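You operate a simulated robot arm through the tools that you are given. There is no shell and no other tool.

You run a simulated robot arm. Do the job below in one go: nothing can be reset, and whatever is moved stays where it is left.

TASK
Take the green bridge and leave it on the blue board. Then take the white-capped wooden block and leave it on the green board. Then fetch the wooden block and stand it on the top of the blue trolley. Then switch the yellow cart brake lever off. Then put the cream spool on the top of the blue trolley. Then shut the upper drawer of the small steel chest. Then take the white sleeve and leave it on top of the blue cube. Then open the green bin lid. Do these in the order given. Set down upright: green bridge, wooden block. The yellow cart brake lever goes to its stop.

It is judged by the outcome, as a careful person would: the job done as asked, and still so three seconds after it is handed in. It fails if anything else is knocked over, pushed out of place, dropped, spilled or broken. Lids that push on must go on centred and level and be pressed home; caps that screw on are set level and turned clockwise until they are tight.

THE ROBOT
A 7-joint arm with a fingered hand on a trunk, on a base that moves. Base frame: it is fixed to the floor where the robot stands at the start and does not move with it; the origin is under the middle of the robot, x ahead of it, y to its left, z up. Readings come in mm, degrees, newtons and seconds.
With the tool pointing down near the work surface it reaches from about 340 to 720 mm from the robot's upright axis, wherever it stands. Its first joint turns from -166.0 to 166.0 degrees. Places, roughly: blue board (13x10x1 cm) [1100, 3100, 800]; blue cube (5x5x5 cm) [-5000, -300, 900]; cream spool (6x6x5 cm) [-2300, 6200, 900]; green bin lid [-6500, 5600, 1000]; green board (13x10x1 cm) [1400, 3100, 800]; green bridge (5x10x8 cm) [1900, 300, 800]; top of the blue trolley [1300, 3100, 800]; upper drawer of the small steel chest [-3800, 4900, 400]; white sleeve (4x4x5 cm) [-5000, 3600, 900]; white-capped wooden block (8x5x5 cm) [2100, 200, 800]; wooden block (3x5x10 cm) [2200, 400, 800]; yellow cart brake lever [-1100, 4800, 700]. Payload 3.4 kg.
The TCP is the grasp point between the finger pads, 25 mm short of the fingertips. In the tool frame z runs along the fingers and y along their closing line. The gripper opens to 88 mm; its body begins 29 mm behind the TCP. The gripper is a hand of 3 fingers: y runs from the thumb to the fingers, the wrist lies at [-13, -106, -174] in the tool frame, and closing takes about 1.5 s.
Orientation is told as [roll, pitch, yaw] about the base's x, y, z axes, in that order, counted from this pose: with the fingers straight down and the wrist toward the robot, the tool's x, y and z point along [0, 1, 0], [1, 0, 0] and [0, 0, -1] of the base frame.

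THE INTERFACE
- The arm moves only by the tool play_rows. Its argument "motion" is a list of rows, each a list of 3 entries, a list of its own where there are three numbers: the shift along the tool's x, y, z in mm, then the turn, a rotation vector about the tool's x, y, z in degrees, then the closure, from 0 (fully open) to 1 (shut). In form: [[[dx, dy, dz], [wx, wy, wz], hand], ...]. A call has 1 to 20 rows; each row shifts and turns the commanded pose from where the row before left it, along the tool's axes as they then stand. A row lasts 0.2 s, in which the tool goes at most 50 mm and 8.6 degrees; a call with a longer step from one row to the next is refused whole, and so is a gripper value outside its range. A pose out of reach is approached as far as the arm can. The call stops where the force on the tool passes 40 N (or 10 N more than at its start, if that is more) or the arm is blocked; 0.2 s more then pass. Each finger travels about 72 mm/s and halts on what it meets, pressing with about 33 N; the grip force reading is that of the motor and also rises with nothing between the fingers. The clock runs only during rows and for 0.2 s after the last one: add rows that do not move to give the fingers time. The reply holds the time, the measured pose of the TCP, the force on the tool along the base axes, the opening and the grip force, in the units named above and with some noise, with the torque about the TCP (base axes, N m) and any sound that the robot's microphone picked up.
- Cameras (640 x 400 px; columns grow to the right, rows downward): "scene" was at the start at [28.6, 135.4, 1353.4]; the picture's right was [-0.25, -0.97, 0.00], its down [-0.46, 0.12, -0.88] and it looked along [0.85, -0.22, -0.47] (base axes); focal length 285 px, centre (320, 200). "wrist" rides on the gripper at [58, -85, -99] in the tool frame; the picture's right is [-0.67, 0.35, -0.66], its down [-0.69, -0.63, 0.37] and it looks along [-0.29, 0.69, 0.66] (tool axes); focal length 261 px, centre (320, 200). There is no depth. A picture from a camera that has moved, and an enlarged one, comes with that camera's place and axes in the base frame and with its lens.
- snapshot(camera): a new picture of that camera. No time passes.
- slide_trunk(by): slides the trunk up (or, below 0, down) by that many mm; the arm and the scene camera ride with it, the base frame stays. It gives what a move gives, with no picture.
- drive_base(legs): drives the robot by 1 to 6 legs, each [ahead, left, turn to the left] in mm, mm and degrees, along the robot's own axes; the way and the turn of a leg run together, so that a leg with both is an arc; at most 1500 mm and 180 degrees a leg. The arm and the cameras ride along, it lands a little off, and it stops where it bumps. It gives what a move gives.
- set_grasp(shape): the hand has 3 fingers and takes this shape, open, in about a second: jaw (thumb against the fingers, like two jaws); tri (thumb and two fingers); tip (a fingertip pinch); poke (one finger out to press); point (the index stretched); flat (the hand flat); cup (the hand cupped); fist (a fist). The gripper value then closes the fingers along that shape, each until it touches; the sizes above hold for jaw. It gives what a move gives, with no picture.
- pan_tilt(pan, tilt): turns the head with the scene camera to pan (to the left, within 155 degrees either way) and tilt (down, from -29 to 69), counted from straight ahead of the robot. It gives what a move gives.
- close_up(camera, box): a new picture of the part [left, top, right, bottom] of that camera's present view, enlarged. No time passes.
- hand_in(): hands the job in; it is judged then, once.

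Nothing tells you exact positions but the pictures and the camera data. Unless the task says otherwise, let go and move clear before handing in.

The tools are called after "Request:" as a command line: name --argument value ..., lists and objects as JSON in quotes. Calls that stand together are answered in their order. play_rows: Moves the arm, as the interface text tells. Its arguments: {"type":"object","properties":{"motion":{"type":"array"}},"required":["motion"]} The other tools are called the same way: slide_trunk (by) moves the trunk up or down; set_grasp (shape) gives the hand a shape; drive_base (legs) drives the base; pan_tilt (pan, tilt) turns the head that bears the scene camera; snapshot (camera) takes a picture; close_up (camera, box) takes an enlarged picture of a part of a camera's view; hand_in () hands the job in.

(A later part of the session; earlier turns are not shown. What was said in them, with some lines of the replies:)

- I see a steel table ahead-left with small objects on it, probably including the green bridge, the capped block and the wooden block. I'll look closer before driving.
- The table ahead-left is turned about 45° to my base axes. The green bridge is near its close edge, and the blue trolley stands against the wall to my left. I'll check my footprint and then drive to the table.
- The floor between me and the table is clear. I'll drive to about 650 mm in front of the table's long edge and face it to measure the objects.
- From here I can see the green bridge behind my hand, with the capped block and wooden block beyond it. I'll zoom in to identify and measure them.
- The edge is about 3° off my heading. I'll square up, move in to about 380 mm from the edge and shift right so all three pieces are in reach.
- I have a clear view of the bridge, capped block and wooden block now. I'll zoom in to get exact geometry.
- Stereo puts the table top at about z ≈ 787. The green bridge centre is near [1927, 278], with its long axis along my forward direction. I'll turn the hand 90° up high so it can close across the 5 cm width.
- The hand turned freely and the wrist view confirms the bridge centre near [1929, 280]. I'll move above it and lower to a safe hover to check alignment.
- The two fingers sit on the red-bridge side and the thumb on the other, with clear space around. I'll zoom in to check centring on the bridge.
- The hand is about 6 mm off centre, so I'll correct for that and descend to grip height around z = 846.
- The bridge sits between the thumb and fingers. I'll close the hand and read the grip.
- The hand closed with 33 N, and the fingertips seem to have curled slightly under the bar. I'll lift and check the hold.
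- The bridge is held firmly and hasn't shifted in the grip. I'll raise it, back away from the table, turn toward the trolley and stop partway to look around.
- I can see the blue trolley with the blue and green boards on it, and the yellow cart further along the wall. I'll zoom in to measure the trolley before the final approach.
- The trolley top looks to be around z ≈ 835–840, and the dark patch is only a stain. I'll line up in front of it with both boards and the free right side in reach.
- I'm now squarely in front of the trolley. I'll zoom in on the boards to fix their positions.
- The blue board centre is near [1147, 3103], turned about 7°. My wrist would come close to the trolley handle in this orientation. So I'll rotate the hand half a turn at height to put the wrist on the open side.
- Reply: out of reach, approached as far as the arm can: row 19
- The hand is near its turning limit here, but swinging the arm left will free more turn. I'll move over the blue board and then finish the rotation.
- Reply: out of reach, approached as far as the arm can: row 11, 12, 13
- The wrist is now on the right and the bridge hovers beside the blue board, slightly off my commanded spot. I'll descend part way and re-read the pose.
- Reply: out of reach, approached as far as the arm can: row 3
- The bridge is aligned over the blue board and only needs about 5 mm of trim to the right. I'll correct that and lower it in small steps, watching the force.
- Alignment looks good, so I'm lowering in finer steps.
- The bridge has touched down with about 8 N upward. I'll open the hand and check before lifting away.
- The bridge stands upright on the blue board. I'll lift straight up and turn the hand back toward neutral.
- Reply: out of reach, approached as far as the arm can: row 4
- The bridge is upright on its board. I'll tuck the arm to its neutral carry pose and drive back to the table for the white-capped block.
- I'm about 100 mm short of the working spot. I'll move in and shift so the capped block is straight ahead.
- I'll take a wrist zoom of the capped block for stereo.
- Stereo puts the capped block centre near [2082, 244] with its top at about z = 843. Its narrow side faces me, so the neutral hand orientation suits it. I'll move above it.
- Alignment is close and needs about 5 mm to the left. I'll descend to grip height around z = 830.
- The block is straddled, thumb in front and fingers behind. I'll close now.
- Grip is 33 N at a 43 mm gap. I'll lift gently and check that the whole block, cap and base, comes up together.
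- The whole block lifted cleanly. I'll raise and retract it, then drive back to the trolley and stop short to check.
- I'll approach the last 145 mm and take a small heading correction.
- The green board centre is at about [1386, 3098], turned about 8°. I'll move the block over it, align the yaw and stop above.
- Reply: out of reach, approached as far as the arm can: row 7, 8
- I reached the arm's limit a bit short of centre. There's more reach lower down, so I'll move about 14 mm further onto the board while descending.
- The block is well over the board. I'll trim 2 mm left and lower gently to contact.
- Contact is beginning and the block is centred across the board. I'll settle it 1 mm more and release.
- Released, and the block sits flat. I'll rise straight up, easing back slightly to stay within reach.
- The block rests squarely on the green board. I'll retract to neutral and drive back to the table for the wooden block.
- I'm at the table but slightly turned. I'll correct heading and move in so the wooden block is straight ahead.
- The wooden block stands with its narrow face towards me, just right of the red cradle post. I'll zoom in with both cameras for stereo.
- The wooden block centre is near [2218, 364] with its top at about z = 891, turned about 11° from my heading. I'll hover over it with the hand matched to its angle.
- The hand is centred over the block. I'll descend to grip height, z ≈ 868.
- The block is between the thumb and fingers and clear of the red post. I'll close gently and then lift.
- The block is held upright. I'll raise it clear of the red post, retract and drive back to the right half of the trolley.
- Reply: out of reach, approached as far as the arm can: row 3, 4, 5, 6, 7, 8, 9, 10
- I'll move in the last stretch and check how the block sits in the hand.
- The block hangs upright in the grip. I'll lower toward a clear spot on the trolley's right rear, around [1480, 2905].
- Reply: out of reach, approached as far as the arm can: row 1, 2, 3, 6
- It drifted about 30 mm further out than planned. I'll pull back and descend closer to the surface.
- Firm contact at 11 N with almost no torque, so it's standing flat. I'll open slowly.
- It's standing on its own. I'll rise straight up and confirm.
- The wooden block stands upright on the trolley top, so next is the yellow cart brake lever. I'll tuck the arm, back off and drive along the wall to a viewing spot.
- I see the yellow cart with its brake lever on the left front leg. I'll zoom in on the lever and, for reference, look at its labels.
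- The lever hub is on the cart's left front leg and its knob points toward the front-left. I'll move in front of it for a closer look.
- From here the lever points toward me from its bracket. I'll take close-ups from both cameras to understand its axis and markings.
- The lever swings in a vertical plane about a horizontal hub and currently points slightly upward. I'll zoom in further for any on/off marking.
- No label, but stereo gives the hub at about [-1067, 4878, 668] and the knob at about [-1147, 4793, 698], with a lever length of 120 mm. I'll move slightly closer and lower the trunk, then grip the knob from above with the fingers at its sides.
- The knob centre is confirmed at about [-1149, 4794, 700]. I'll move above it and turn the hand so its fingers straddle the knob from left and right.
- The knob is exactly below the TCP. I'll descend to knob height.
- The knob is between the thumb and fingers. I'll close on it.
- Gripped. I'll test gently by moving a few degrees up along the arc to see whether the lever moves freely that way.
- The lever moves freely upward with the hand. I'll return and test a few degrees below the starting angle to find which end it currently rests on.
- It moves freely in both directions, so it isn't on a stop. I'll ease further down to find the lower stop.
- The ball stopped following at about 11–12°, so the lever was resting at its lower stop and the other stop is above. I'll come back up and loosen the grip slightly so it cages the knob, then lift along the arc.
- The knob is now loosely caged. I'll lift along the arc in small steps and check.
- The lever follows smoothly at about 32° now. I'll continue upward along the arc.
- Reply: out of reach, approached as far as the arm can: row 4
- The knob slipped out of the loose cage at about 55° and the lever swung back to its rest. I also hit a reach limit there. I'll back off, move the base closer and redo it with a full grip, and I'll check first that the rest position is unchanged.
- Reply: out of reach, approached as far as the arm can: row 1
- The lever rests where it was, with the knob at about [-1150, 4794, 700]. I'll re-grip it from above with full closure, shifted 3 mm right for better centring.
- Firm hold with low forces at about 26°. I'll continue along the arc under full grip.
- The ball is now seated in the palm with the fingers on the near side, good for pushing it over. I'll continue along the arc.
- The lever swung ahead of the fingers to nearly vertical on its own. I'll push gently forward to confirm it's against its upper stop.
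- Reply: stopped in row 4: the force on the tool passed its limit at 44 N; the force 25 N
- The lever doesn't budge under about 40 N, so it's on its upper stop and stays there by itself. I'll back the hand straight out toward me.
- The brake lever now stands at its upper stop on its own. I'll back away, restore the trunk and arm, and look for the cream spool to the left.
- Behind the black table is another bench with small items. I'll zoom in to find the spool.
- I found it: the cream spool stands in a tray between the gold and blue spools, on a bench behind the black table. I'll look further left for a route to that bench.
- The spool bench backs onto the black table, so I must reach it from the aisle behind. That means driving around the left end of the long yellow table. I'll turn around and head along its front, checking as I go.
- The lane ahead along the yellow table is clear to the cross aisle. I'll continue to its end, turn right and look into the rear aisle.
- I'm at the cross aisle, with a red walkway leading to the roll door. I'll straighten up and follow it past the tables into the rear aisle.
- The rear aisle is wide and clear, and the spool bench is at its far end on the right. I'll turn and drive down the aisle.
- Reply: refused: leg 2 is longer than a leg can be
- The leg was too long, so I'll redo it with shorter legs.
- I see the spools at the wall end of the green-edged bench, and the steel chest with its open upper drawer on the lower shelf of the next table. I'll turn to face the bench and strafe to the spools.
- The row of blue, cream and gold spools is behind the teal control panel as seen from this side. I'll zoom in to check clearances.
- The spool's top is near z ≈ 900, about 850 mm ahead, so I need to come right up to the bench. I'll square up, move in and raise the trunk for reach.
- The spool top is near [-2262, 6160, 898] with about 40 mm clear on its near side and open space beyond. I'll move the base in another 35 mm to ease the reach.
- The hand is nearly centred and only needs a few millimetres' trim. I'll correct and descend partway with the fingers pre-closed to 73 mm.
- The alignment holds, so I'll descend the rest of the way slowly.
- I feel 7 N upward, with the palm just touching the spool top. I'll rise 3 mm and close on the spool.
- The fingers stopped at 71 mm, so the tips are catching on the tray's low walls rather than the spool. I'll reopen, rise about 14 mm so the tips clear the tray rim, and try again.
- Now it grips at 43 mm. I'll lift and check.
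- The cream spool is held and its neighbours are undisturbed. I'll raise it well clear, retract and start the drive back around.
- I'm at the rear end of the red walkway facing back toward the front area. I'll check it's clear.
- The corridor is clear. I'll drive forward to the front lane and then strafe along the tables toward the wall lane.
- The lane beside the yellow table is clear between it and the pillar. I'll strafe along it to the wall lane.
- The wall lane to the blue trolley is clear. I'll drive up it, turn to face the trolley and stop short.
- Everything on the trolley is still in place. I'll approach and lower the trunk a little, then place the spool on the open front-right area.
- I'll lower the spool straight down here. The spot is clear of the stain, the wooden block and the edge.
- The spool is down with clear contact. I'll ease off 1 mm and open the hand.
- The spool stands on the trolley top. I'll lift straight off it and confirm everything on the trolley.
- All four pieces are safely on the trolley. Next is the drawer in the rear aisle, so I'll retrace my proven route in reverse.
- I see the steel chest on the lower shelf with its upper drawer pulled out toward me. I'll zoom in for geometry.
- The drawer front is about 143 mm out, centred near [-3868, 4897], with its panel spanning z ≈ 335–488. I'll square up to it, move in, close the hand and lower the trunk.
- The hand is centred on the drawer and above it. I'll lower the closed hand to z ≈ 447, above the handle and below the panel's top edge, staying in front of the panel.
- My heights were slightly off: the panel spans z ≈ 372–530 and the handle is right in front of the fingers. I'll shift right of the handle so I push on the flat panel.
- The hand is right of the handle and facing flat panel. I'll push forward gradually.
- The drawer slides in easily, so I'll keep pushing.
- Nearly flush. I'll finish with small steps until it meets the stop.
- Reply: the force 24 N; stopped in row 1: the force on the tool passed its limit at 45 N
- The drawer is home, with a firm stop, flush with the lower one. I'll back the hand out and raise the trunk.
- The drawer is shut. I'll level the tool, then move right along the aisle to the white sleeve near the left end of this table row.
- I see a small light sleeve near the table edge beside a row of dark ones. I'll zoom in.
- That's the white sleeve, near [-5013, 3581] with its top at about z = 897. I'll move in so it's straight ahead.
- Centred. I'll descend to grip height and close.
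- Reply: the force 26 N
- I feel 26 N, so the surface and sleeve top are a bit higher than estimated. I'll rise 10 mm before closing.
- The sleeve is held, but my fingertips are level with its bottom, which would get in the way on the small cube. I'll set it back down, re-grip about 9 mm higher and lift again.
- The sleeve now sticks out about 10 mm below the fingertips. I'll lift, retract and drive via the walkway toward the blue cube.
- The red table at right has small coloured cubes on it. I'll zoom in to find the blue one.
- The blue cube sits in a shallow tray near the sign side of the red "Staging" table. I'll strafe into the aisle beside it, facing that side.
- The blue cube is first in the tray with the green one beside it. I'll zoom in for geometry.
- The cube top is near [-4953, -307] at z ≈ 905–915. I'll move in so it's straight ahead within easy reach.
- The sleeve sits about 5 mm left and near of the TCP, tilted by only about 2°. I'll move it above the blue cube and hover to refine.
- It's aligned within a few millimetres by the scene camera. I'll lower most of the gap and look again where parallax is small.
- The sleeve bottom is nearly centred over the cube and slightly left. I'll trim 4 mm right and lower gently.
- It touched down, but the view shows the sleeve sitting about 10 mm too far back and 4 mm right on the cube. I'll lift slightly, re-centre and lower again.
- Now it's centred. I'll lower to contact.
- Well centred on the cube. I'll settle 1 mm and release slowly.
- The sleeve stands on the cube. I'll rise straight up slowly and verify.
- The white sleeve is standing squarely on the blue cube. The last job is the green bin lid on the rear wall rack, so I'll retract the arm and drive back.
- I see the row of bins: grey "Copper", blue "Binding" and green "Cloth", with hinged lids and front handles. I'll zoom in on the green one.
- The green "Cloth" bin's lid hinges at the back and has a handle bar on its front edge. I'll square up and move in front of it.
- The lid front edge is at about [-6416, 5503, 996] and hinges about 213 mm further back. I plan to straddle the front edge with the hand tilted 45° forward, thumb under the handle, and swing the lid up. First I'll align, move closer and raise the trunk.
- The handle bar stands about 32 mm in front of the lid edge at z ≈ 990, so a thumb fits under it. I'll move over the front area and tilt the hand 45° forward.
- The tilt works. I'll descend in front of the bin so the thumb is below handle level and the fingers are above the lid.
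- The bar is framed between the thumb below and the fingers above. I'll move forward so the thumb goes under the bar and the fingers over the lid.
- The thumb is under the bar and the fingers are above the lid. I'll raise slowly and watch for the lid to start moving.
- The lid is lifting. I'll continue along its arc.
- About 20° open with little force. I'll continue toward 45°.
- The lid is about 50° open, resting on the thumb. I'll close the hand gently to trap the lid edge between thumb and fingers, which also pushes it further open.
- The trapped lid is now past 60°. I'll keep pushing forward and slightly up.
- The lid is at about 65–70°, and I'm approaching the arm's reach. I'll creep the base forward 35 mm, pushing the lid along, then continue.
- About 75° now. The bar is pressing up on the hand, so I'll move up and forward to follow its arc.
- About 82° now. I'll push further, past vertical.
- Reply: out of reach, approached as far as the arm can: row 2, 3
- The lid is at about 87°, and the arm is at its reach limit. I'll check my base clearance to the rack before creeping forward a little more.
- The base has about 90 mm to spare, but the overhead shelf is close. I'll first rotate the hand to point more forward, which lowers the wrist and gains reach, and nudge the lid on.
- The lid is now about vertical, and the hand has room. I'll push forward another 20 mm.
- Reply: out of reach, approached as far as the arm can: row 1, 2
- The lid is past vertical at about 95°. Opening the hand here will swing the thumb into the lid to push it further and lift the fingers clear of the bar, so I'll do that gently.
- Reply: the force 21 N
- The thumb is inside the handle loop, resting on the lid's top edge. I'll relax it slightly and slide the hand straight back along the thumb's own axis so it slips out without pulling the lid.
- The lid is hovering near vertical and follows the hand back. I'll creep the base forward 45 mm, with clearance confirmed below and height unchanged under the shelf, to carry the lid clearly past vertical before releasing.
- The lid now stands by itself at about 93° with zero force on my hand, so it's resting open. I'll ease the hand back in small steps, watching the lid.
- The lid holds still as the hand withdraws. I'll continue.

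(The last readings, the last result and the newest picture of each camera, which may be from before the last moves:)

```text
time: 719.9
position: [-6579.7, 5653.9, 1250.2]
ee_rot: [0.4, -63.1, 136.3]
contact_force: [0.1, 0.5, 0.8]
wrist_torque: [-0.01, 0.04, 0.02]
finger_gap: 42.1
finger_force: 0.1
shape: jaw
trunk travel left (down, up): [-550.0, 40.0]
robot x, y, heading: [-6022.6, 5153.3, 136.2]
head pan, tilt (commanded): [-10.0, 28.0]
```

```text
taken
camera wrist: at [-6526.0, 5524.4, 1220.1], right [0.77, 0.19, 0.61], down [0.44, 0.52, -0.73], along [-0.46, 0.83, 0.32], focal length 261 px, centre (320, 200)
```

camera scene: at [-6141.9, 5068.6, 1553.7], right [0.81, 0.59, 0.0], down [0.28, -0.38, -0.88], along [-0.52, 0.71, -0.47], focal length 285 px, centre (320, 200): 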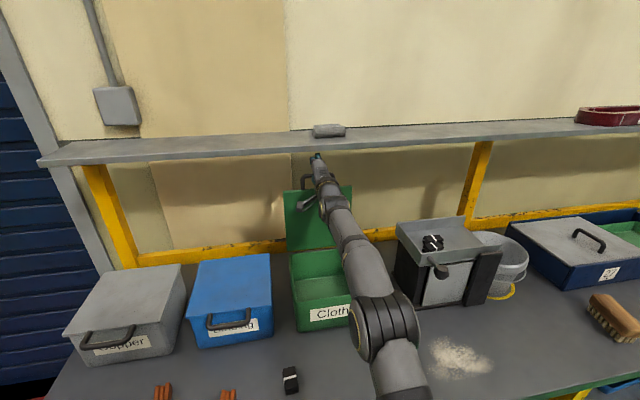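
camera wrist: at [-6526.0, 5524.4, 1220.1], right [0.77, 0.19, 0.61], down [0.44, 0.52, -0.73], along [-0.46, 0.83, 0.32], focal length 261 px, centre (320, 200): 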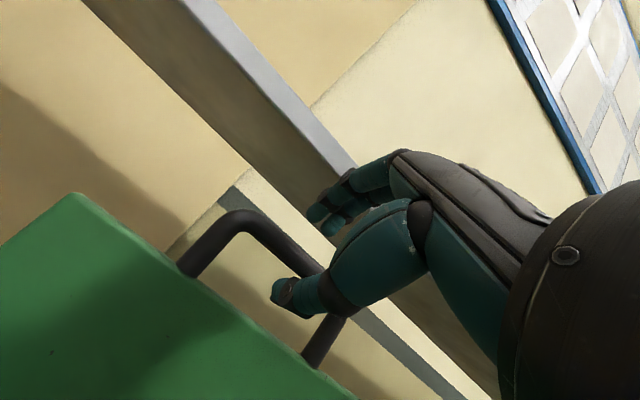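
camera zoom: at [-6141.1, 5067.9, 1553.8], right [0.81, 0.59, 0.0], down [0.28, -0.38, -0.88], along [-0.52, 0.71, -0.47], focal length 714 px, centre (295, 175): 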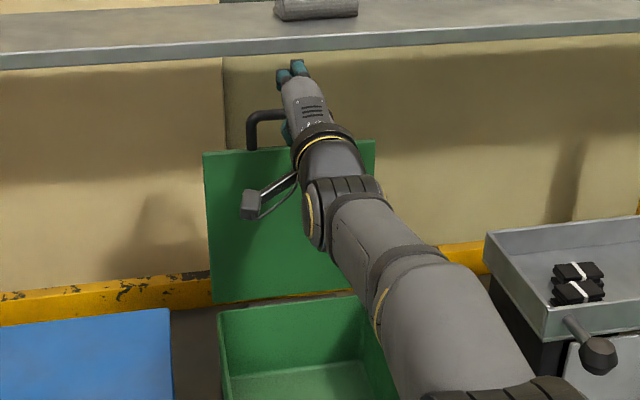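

Request:
play_rows --motion '[[[0, -1.4, -8.3], [0, 0, 0], 0.52], [[0, -1.4, -8.3], [0, 0, 0], 0.52], [[0, -1.4, -8.3], [0, 0, 0], 0.52], [[0, 0, 0], [0, 0, 0], 0.52]]'

Request:
close_up --camera "scene" --box '[250, 130, 410, 290]'

Request:
snapshot --camera "wrist"

```text
time: 720.9
position: [-6560.3, 5637.8, 1257.6]
ee_rot: [0.3, -63.0, 136.2]
contact_force: [-0.2, -0.6, -0.4]
wrist_torque: [0.02, 0.02, 0.0]
finger_gap: 41.9
finger_force: 0.1
shape: jaw
trunk travel left (down, up): [-550.0, 40.0]
robot x, y, heading: [-6019.0, 5151.7, 136.3]
head pan, tilt (commanded): [-10.0, 28.0]
```

```text
2.50 times, centred on (330, 210) of scene
camera zoom: at [-6141.1, 5067.8, 1553.8], right [0.81, 0.59, 0.0], down [0.28, -0.38, -0.88], along [-0.52, 0.71, -0.47], focal length 714 px, centre (295, 175)
```

zoom: 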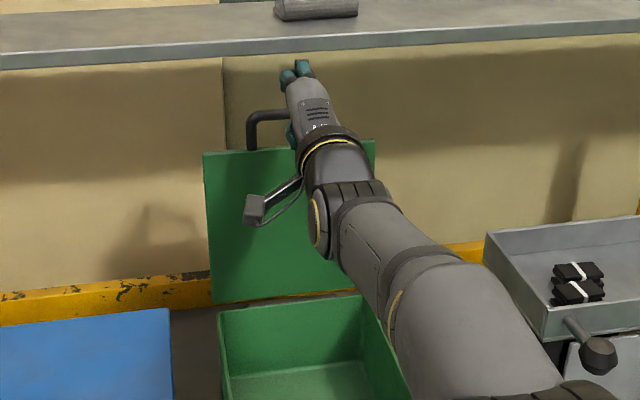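

```text
taken
camera wrist: at [-6507.9, 5507.9, 1228.0], right [0.77, 0.19, 0.61], down [0.44, 0.52, -0.73], along [-0.46, 0.83, 0.32], focal length 261 px, centre (320, 200)
```

wrist: 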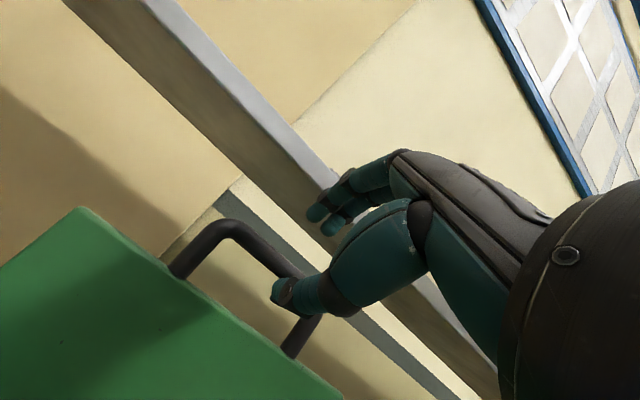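

Nearly clear and the lid is unmoved. I'll back out the rest of the way.

Request:
play_rows --motion '[[[0, -1.4, -8.3], [0, 0, 0], 0.52], [[0, -2, -8.3], [0, 0, 0], 0.52], [[0, -4, -10], [0, 0, 0], 0.52], [[0, -6, -12], [0, 0, 0], 0.52], [[0, -8, -15], [0, 0, 0], 0.52], [[0, -8, -15], [0, 0, 0], 0.4], [[0, 0, 0], [0, 0, 0], 0.3]]'

Request:
snapshot --camera "scene"

Request:
snapshot --camera "wrist"

```text
time: 722.5
position: [-6506.9, 5587.0, 1261.5]
ee_rot: [0.3, -63.2, 136.3]
contact_force: [0.5, 0.3, 0.5]
wrist_torque: [0.0, -0.02, 0.02]
finger_gap: 61.1
finger_force: 0.2
shape: jaw
trunk travel left (down, up): [-550.0, 40.0]
robot x, y, heading: [-6019.3, 5151.0, 136.3]
head pan, tilt (commanded): [-10.0, 28.0]
```

```text
taken
camera scene: at [-6141.1, 5067.9, 1553.8], right [0.81, 0.59, 0.0], down [0.28, -0.38, -0.88], along [-0.52, 0.71, -0.47], focal length 285 px, centre (320, 200)
```

scene: 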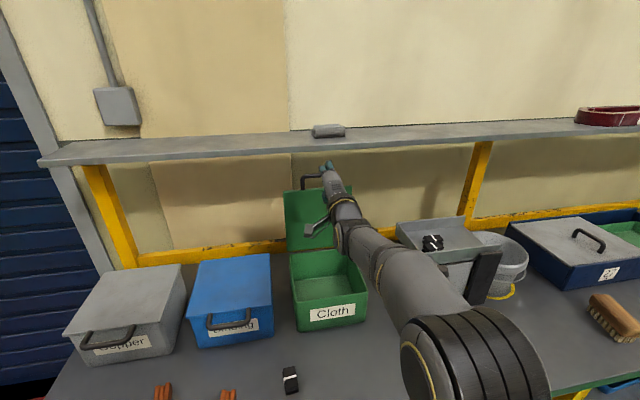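

```text
taken
camera wrist: at [-6453.8, 5457.2, 1231.9], right [0.77, 0.19, 0.61], down [0.44, 0.52, -0.73], along [-0.46, 0.83, 0.32], focal length 261 px, centre (320, 200)
```

wrist: 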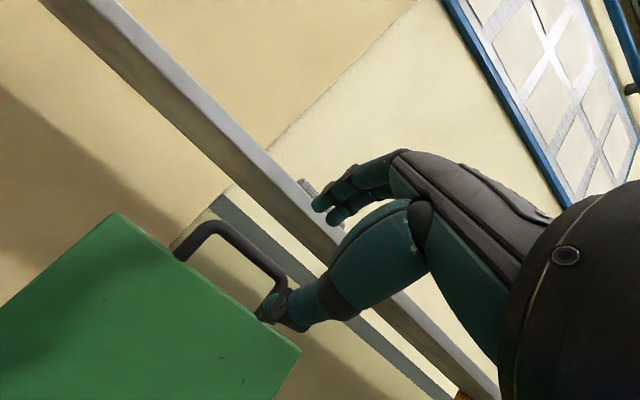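

The hand is fully clear and the lid stays open. To be sure it's at the end of its travel, I'll close the hand, lower it in front of the lid and press gently on its inner face.

Request:
play_rows --motion '[[[0, 0, -10], [0, 0, 0], 0.6], [[0, -19.6, 10], [0, 0, 0], 1], [[0, -19.6, 10], [0, 0, 0], 1], [[0, -19.6, 10], [0, 0, 0], 1], [[0, -19.6, 10], [0, 0, 0], 1], [[0, -15, 8], [0, 0, 0], 1], [[0, 0, 0], [0, 0, 0], 1], [[0, 0, 0], [0, 0, 0], 1]]'

Request:
close_up --camera "scene" --box '[250, 130, 410, 290]'

Request:
snapshot --camera "wrist"

```text
time: 724.3
position: [-6500.7, 5582.0, 1162.7]
ee_rot: [0.3, -63.1, 136.2]
contact_force: [-0.6, 0.2, -0.6]
wrist_torque: [-0.01, -0.01, 0.03]
finger_gap: 0.0
finger_force: 32.5
shape: jaw
trunk travel left (down, up): [-550.0, 40.0]
robot x, y, heading: [-6016.2, 5150.8, 136.5]
head pan, tilt (commanded): [-10.0, 28.0]
```

```text
2.50 times, centred on (330, 210) of scene
camera zoom: at [-6141.1, 5067.8, 1553.8], right [0.81, 0.59, 0.0], down [0.28, -0.38, -0.88], along [-0.52, 0.71, -0.47], focal length 714 px, centre (295, 175)
```

zoom: 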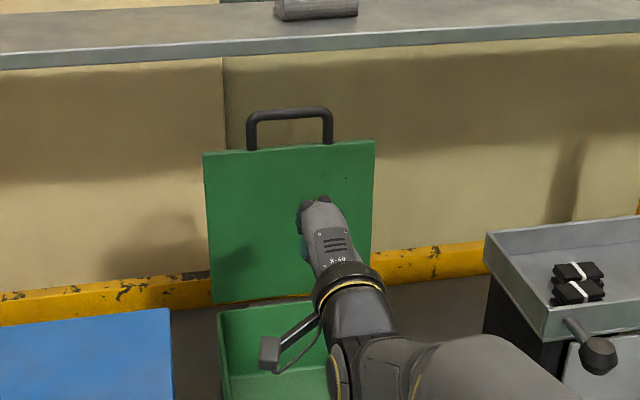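

```text
taken
camera wrist: at [-6447.3, 5450.7, 1132.6], right [0.77, 0.19, 0.61], down [0.44, 0.52, -0.73], along [-0.46, 0.83, 0.32], focal length 261 px, centre (320, 200)
```

wrist: 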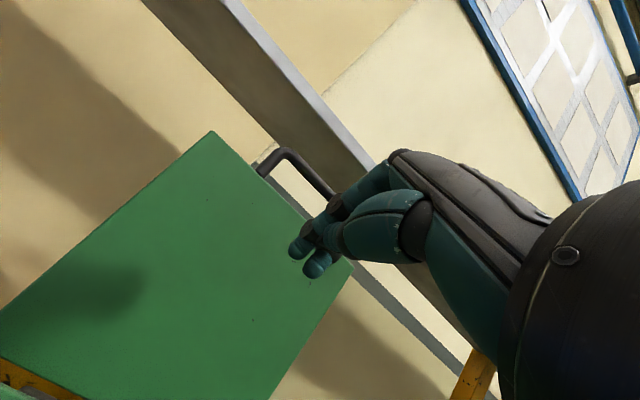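

Request:
play_rows --motion '[[[0, 4.54, 8.91], [0, 0, 0], 1], [[0, 4.54, 8.91], [0, 0, 0], 1], [[0, 4.54, 8.91], [0, 0, 0], 1], [[0, 4.54, 8.91], [0, 0, 0], 1], [[0, 4.54, 8.91], [0, 0, 0], 1], [[0, 0, 0], [0, 0, 0], 1]]'

Request:
play_rows --motion '[[[0, 2.7, 5.35], [0, 0, 0], 1], [[0, 2.7, 5.35], [0, 0, 0], 1], [[0, 2.7, 5.35], [0, 0, 0], 1], [[0, 0, 0], [0, 0, 0], 1]]'

Request:
close_up --camera "scene" --box '[250, 130, 410, 290]'

```text
time: 725.7
position: [-6536.0, 5614.1, 1162.1]
ee_rot: [0.2, -63.1, 136.2]
contact_force: [0.0, 1.2, -0.2]
wrist_torque: [-0.01, 0.03, -0.04]
finger_gap: 0.0
finger_force: 33.0
shape: jaw
trunk travel left (down, up): [-550.0, 40.0]
robot x, y, heading: [-6022.8, 5146.6, 136.1]
head pan, tilt (commanded): [-10.0, 28.0]
```

```text
time: 726.7
position: [-6549.1, 5625.8, 1162.7]
ee_rot: [0.4, -63.1, 136.3]
contact_force: [-0.6, -0.3, -0.6]
wrist_torque: [-0.01, 0.01, -0.03]
finger_gap: 0.1
finger_force: 32.6
shape: jaw
trunk travel left (down, up): [-550.0, 40.0]
robot x, y, heading: [-6018.5, 5150.0, 136.4]
head pan, tilt (commanded): [-10.0, 28.0]
```

```text
2.50 times, centred on (330, 210) of scene
camera zoom: at [-6141.1, 5067.9, 1553.8], right [0.81, 0.59, 0.0], down [0.28, -0.38, -0.88], along [-0.52, 0.71, -0.47], focal length 714 px, centre (295, 175)
```

zoom: 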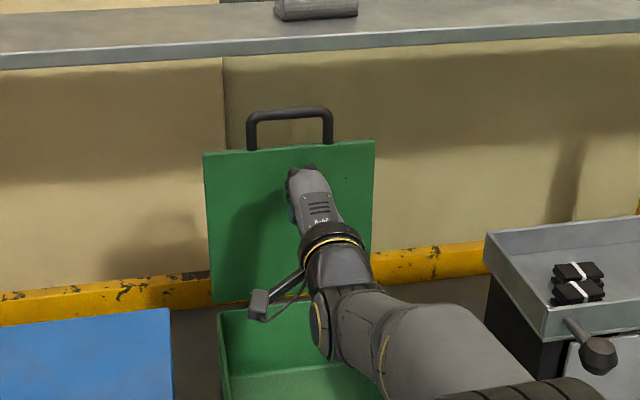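

Request:
play_rows --motion '[[[0, 1.8, 3.6], [0, 0, 0], 1], [[0, 1.8, 3.6], [0, 0, 0], 1], [[0, 1.8, 3.6], [0, 0, 0], 1], [[0, 1.8, 3.6], [0, 0, 0], 1], [[0, 0, 0], [0, 0, 0], 1]]'

Request:
play_rows --motion '[[[0, 1.8, 3.6], [0, 0, 0], 1], [[0, 1.8, 3.6], [0, 0, 0], 1], [[0, 1.8, 3.6], [0, 0, 0], 1], [[0, 0, 0], [0, 0, 0], 1]]'

Request:
close_up --camera "scene" --box '[250, 130, 410, 290]'

```text
time: 727.9
position: [-6561.7, 5637.7, 1161.3]
ee_rot: [0.3, -63.0, 136.2]
contact_force: [0.3, -0.8, -0.2]
wrist_torque: [-0.02, 0.04, 0.03]
finger_gap: 0.0
finger_force: 33.0
shape: jaw
trunk travel left (down, up): [-550.0, 40.0]
robot x, y, heading: [-6023.3, 5149.1, 136.4]
head pan, tilt (commanded): [-10.0, 28.0]
```

```text
time: 728.9
position: [-6570.6, 5645.6, 1161.4]
ee_rot: [0.3, -63.1, 136.3]
contact_force: [-0.6, -0.1, 0.8]
wrist_torque: [-0.02, -0.01, 0.03]
finger_gap: 0.0
finger_force: 33.0
shape: jaw
trunk travel left (down, up): [-550.0, 40.0]
robot x, y, heading: [-6025.0, 5147.9, 136.2]
head pan, tilt (commanded): [-10.0, 28.0]
```

```text
2.50 times, centred on (330, 210) of scene
camera zoom: at [-6141.1, 5067.9, 1553.8], right [0.81, 0.59, 0.0], down [0.28, -0.38, -0.88], along [-0.52, 0.71, -0.47], focal length 714 px, centre (295, 175)
```

zoom: 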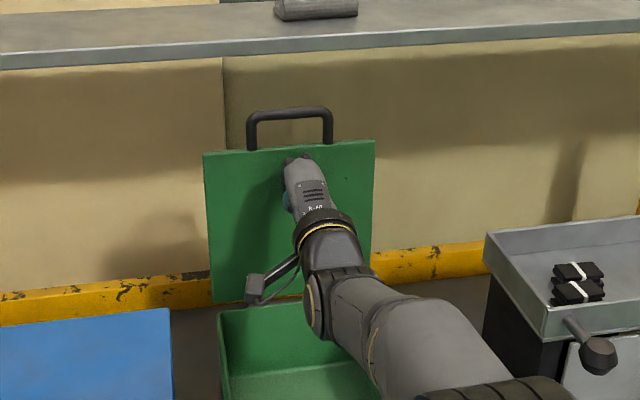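

Request:
play_rows --motion '[[[0, 1.8, 3.6], [0, 0, 0], 1], [[0, 1.8, 3.6], [0, 0, 0], 1], [[0, 1.8, 3.6], [0, 0, 0], 1], [[0, 0, 0], [0, 0, 0], 1]]'

Request:
play_rows --motion '[[[0, 1.8, 3.6], [0, 0, 0], 1], [[0, 1.8, 3.6], [0, 0, 0], 1], [[0, 1.8, 3.6], [0, 0, 0], 1], [[0, 0, 0], [0, 0, 0], 1]]'

Request:
close_up --camera "scene" --box '[250, 130, 410, 290]'

Request:
snapshot --camera "wrist"

```text
time: 729.9
position: [-6577.7, 5654.8, 1163.3]
ee_rot: [0.3, -63.1, 136.3]
contact_force: [-0.1, -0.2, 0.3]
wrist_torque: [0.03, 0.02, 0.03]
finger_gap: 0.0
finger_force: 33.7
shape: jaw
trunk travel left (down, up): [-550.0, 40.0]
robot x, y, heading: [-6023.2, 5152.0, 136.0]
head pan, tilt (commanded): [-10.0, 28.0]
```

```text
time: 730.9
position: [-6586.9, 5662.6, 1163.6]
ee_rot: [0.4, -63.1, 136.3]
contact_force: [0.7, -0.1, -0.3]
wrist_torque: [-0.02, -0.02, 0.0]
finger_gap: 0.0
finger_force: 33.3
shape: jaw
trunk travel left (down, up): [-550.0, 40.0]
robot x, y, heading: [-6019.7, 5149.1, 136.5]
head pan, tilt (commanded): [-10.0, 28.0]
```

```text
2.50 times, centred on (330, 210) of scene
camera zoom: at [-6141.0, 5067.8, 1553.8], right [0.81, 0.59, 0.0], down [0.28, -0.38, -0.88], along [-0.52, 0.71, -0.47], focal length 714 px, centre (295, 175)
```

zoom: 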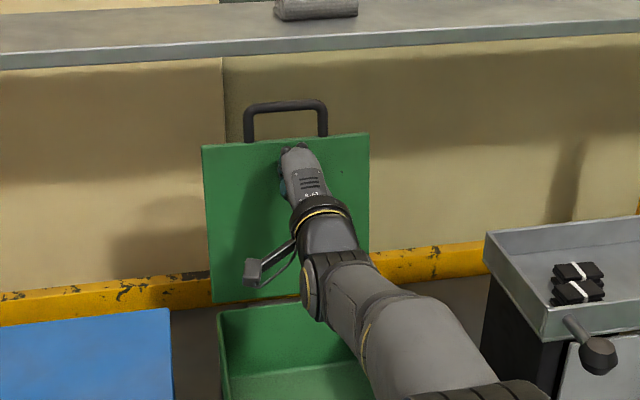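

```text
taken
camera wrist: at [-6534.1, 5533.1, 1133.4], right [0.77, 0.19, 0.61], down [0.44, 0.52, -0.73], along [-0.46, 0.83, 0.32], focal length 261 px, centre (320, 200)
```

wrist: 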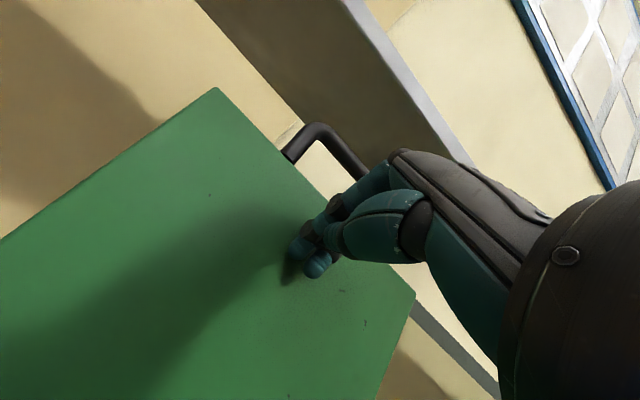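

The lid still moves freely, so it isn't at its stop yet. I'll keep pressing gently to its end of travel.

Request:
play_rows --motion '[[[0, 1.8, 3.6], [0, 0, 0], 1], [[0, 1.8, 3.6], [0, 0, 0], 1], [[0, 1.8, 3.6], [0, 0, 0], 1], [[0, 1.8, 3.6], [0, 0, 0], 1], [[0, 0, 0], [0, 0, 0], 1]]'

Request:
play_rows --motion '[[[0, 1.8, 3.6], [0, 0, 0], 1], [[0, 1.8, 3.6], [0, 0, 0], 1], [[0, 1.8, 3.6], [0, 0, 0], 1], [[0, 0, 0], [0, 0, 0], 1]]'

Request:
close_up --camera "scene" --box '[250, 130, 410, 290]'

```text
time: 732.1
position: [-6597.8, 5672.6, 1164.2]
ee_rot: [0.3, -63.1, 136.2]
contact_force: [6.2, -5.9, -0.3]
wrist_torque: [-0.01, 0.02, 0.03]
finger_gap: 0.2
finger_force: 32.9
shape: jaw
trunk travel left (down, up): [-550.0, 40.0]
robot x, y, heading: [-6021.1, 5152.6, 136.1]
head pan, tilt (commanded): [-10.0, 28.0]
```

```text
time: 732.7
position: [-6598.4, 5673.1, 1164.3]
ee_rot: [0.2, -63.2, 136.3]
contact_force: [27.9, -26.1, -1.7]
wrist_torque: [-0.02, -0.04, -0.03]
finger_gap: 0.0
finger_force: 33.2
shape: jaw
trunk travel left (down, up): [-550.0, 40.0]
robot x, y, heading: [-6017.2, 5145.5, 136.2]
head pan, tilt (commanded): [-10.0, 28.0]
stopped in row 2: the force on the tool passed its limit at 44 N (the readings are from after the stop); the commanded pose is now the measured one
```

```text
2.50 times, centred on (330, 210) of scene
camera zoom: at [-6134.2, 5061.6, 1553.9], right [0.81, 0.59, 0.0], down [0.27, -0.38, -0.89], along [-0.52, 0.71, -0.46], focal length 714 px, centre (295, 175)
```

zoom: 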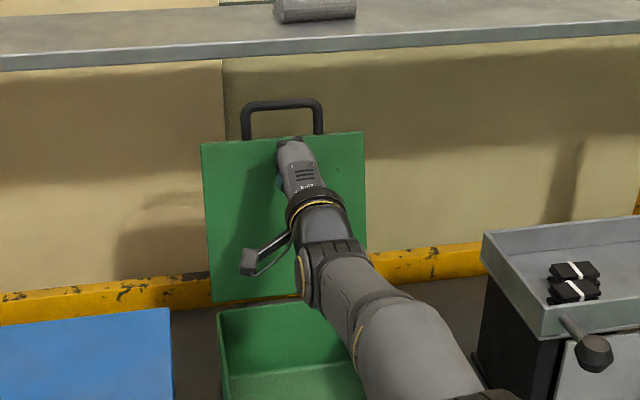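

The lid has hit its stop firmly. I'll back the hand straight out and confirm it stays open.

Request:
play_rows --motion '[[[0, -2, -4], [0, 0, 0], 1], [[0, -4.54, -8.91], [0, 0, 0], 1], [[0, -7, -13.5], [0, 0, 0], 1], [[0, -9, -18], [0, 0, 0], 1], [[0, -9, -18], [0, 0, 0], 1], [[0, -9, -18], [0, 0, 0], 1], [[0, -9, -18], [0, 0, 0], 1], [[0, 0, 0], [0, 0, 0], 1]]'

Request:
close_up --camera "scene" --box '[250, 130, 410, 290]'

```text
time: 734.5
position: [-6524.8, 5603.0, 1160.3]
ee_rot: [0.4, -62.9, 136.3]
contact_force: [-0.2, 0.2, -1.2]
wrist_torque: [-0.01, -0.02, 0.01]
finger_gap: 0.0
finger_force: 33.0
shape: jaw
trunk travel left (down, up): [-550.0, 40.0]
robot x, y, heading: [-6019.4, 5147.3, 136.3]
head pan, tilt (commanded): [-10.0, 28.0]
```

```text
2.50 times, centred on (330, 210) of scene
camera zoom: at [-6140.7, 5067.4, 1553.8], right [0.81, 0.59, 0.0], down [0.28, -0.38, -0.88], along [-0.52, 0.71, -0.47], focal length 714 px, centre (295, 175)
```

zoom: 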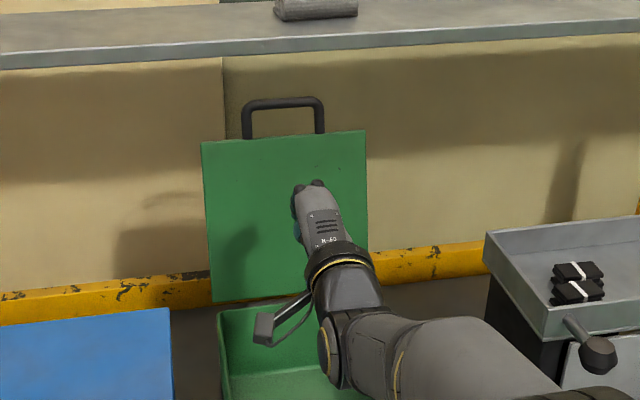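

The lid stays at its stop. I'll back the robot away and take a final look.

Request:
drive_base --legs '[[-350, 0, 0]]'

Request:
play_rows --motion '[[[0, 0, 0], [8, 0, 0], 0.6], [[0, 0, 0], [8, 0, 0], 0.3], [[0, 0, 0], [8, 0, 0], 0], [[0, 0, 0], [8, 0, 0], 0], [[0, 0, 0], [8, 0, 0], 0], [[0, 0, 0], [8, 0, 0], 0], [[0, 0, 0], [8, 0, 0], 0], [[0, 0, 0], [6.5, 0, 0], 0], [[0, 0, 0], [0, 0, 0], 0]]'

Request:
pan_tilt --pan -5 --tilt 28

Request:
snapshot --camera "scene"

```text
time: 736.8
position: [-6275.2, 5354.8, 1162.8]
ee_rot: [0.3, -63.0, 137.2]
contact_force: [0.9, 0.4, -0.4]
wrist_torque: [0.0, -0.02, -0.03]
finger_gap: 0.1
finger_force: 32.3
shape: jaw
trunk travel left (down, up): [-550.0, 40.0]
robot x, y, heading: [-5767.1, 4909.8, 137.3]
head pan, tilt (commanded): [-10.0, 28.0]
```

```text
time: 738.8
position: [-6276.5, 5355.9, 1160.6]
ee_rot: [0.1, -0.3, 137.4]
contact_force: [-0.1, 0.0, 0.5]
wrist_torque: [0.0, 0.0, 0.02]
finger_gap: 87.8
finger_force: 0.1
shape: jaw
trunk travel left (down, up): [-550.0, 40.0]
robot x, y, heading: [-5764.9, 4905.9, 137.2]
head pan, tilt (commanded): [-10.0, 28.0]
```

```text
time: 739.4
position: [-6276.9, 5355.9, 1160.9]
ee_rot: [0.1, -0.4, 137.4]
contact_force: [0.4, 0.5, -0.2]
wrist_torque: [0.0, 0.01, 0.01]
finger_gap: 88.0
finger_force: 0.1
shape: jaw
trunk travel left (down, up): [-550.0, 40.0]
robot x, y, heading: [-5767.5, 4908.5, 137.0]
head pan, tilt (commanded): [-5.0, 28.0]
```

```text
taken
camera scene: at [-5890.1, 4819.9, 1553.8], right [0.74, 0.67, 0.0], down [0.31, -0.35, -0.88], along [-0.59, 0.65, -0.47], focal length 285 px, centre (320, 200)
```

scene: 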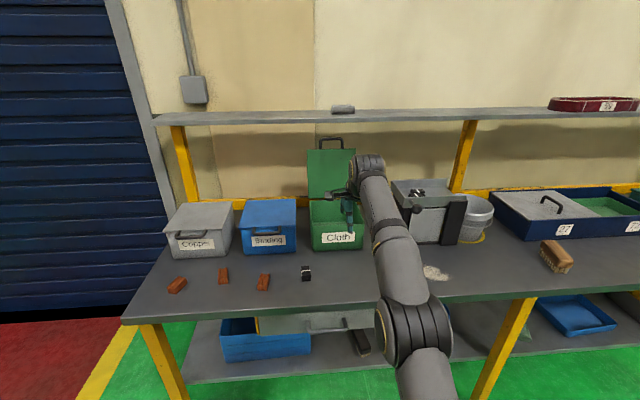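

The green lid stays fully open, the hand is clear and everything else on the rack is in place. A quick look back to confirm the drawer before handing in.

Request:
pan_tilt --pan -137 --tilt 22

Request:
snapshot --camera "scene"

```text
time: 741.6
position: [-6276.0, 5356.8, 1160.2]
ee_rot: [0.1, -0.5, 137.5]
contact_force: [0.7, -0.4, -0.4]
wrist_torque: [0.02, 0.01, -0.01]
finger_gap: 87.9
finger_force: 0.1
shape: jaw
trunk travel left (down, up): [-550.0, 40.0]
robot x, y, heading: [-5764.4, 4909.0, 136.9]
head pan, tilt (commanded): [-137.0, 22.0]
```

```text
taken
camera scene: at [-5736.1, 4752.6, 1563.4], right [0.0, -1.0, 0.0], down [-0.37, 0.0, -0.93], along [0.93, 0.0, -0.37], focal length 285 px, centre (320, 200)
```

scene: 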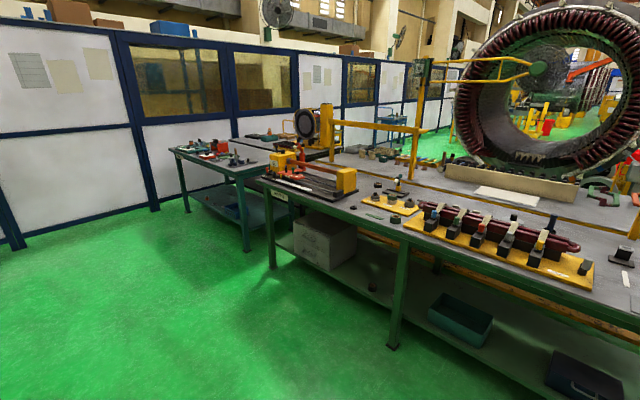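

The chest's upper drawer is shut, the lid is open and I'm clear of everything, with all eight steps done in order. Handing in now.

Request:
hand_in

```text
The job is handed in.
```

I did all eight steps in the order given and handed the job in; no result came back with the hand-in.

- **Green bridge:** it stands upright on the blue board.
- **White-capped wooden block:** it sits flat on the green board.
- **Wooden block:** it stands upright on top of the blue trolley.
- **Yellow cart brake lever:** I moved it from its lower stop to its upper stop, where it stays by itself. Nothing on the lever marks on or off. I took the upper stop as off because the lever was resting at the lower one.
- **Cream spool:** it stands on top of the blue trolley, clear of the other pieces.
- **Upper drawer of the steel chest:** it is pushed fully shut, flush with the lower drawer.
- **White sleeve:** it stands centred on top of the blue cube.
- **Green bin lid:** it is open past vertical against its stop and holds by itself.

I saw nothing else knocked over or pushed out of place. At the end I rechecked only the lid and the drawer. The trolley pieces, the lever and the sleeve I last saw in place shortly after setting each one.
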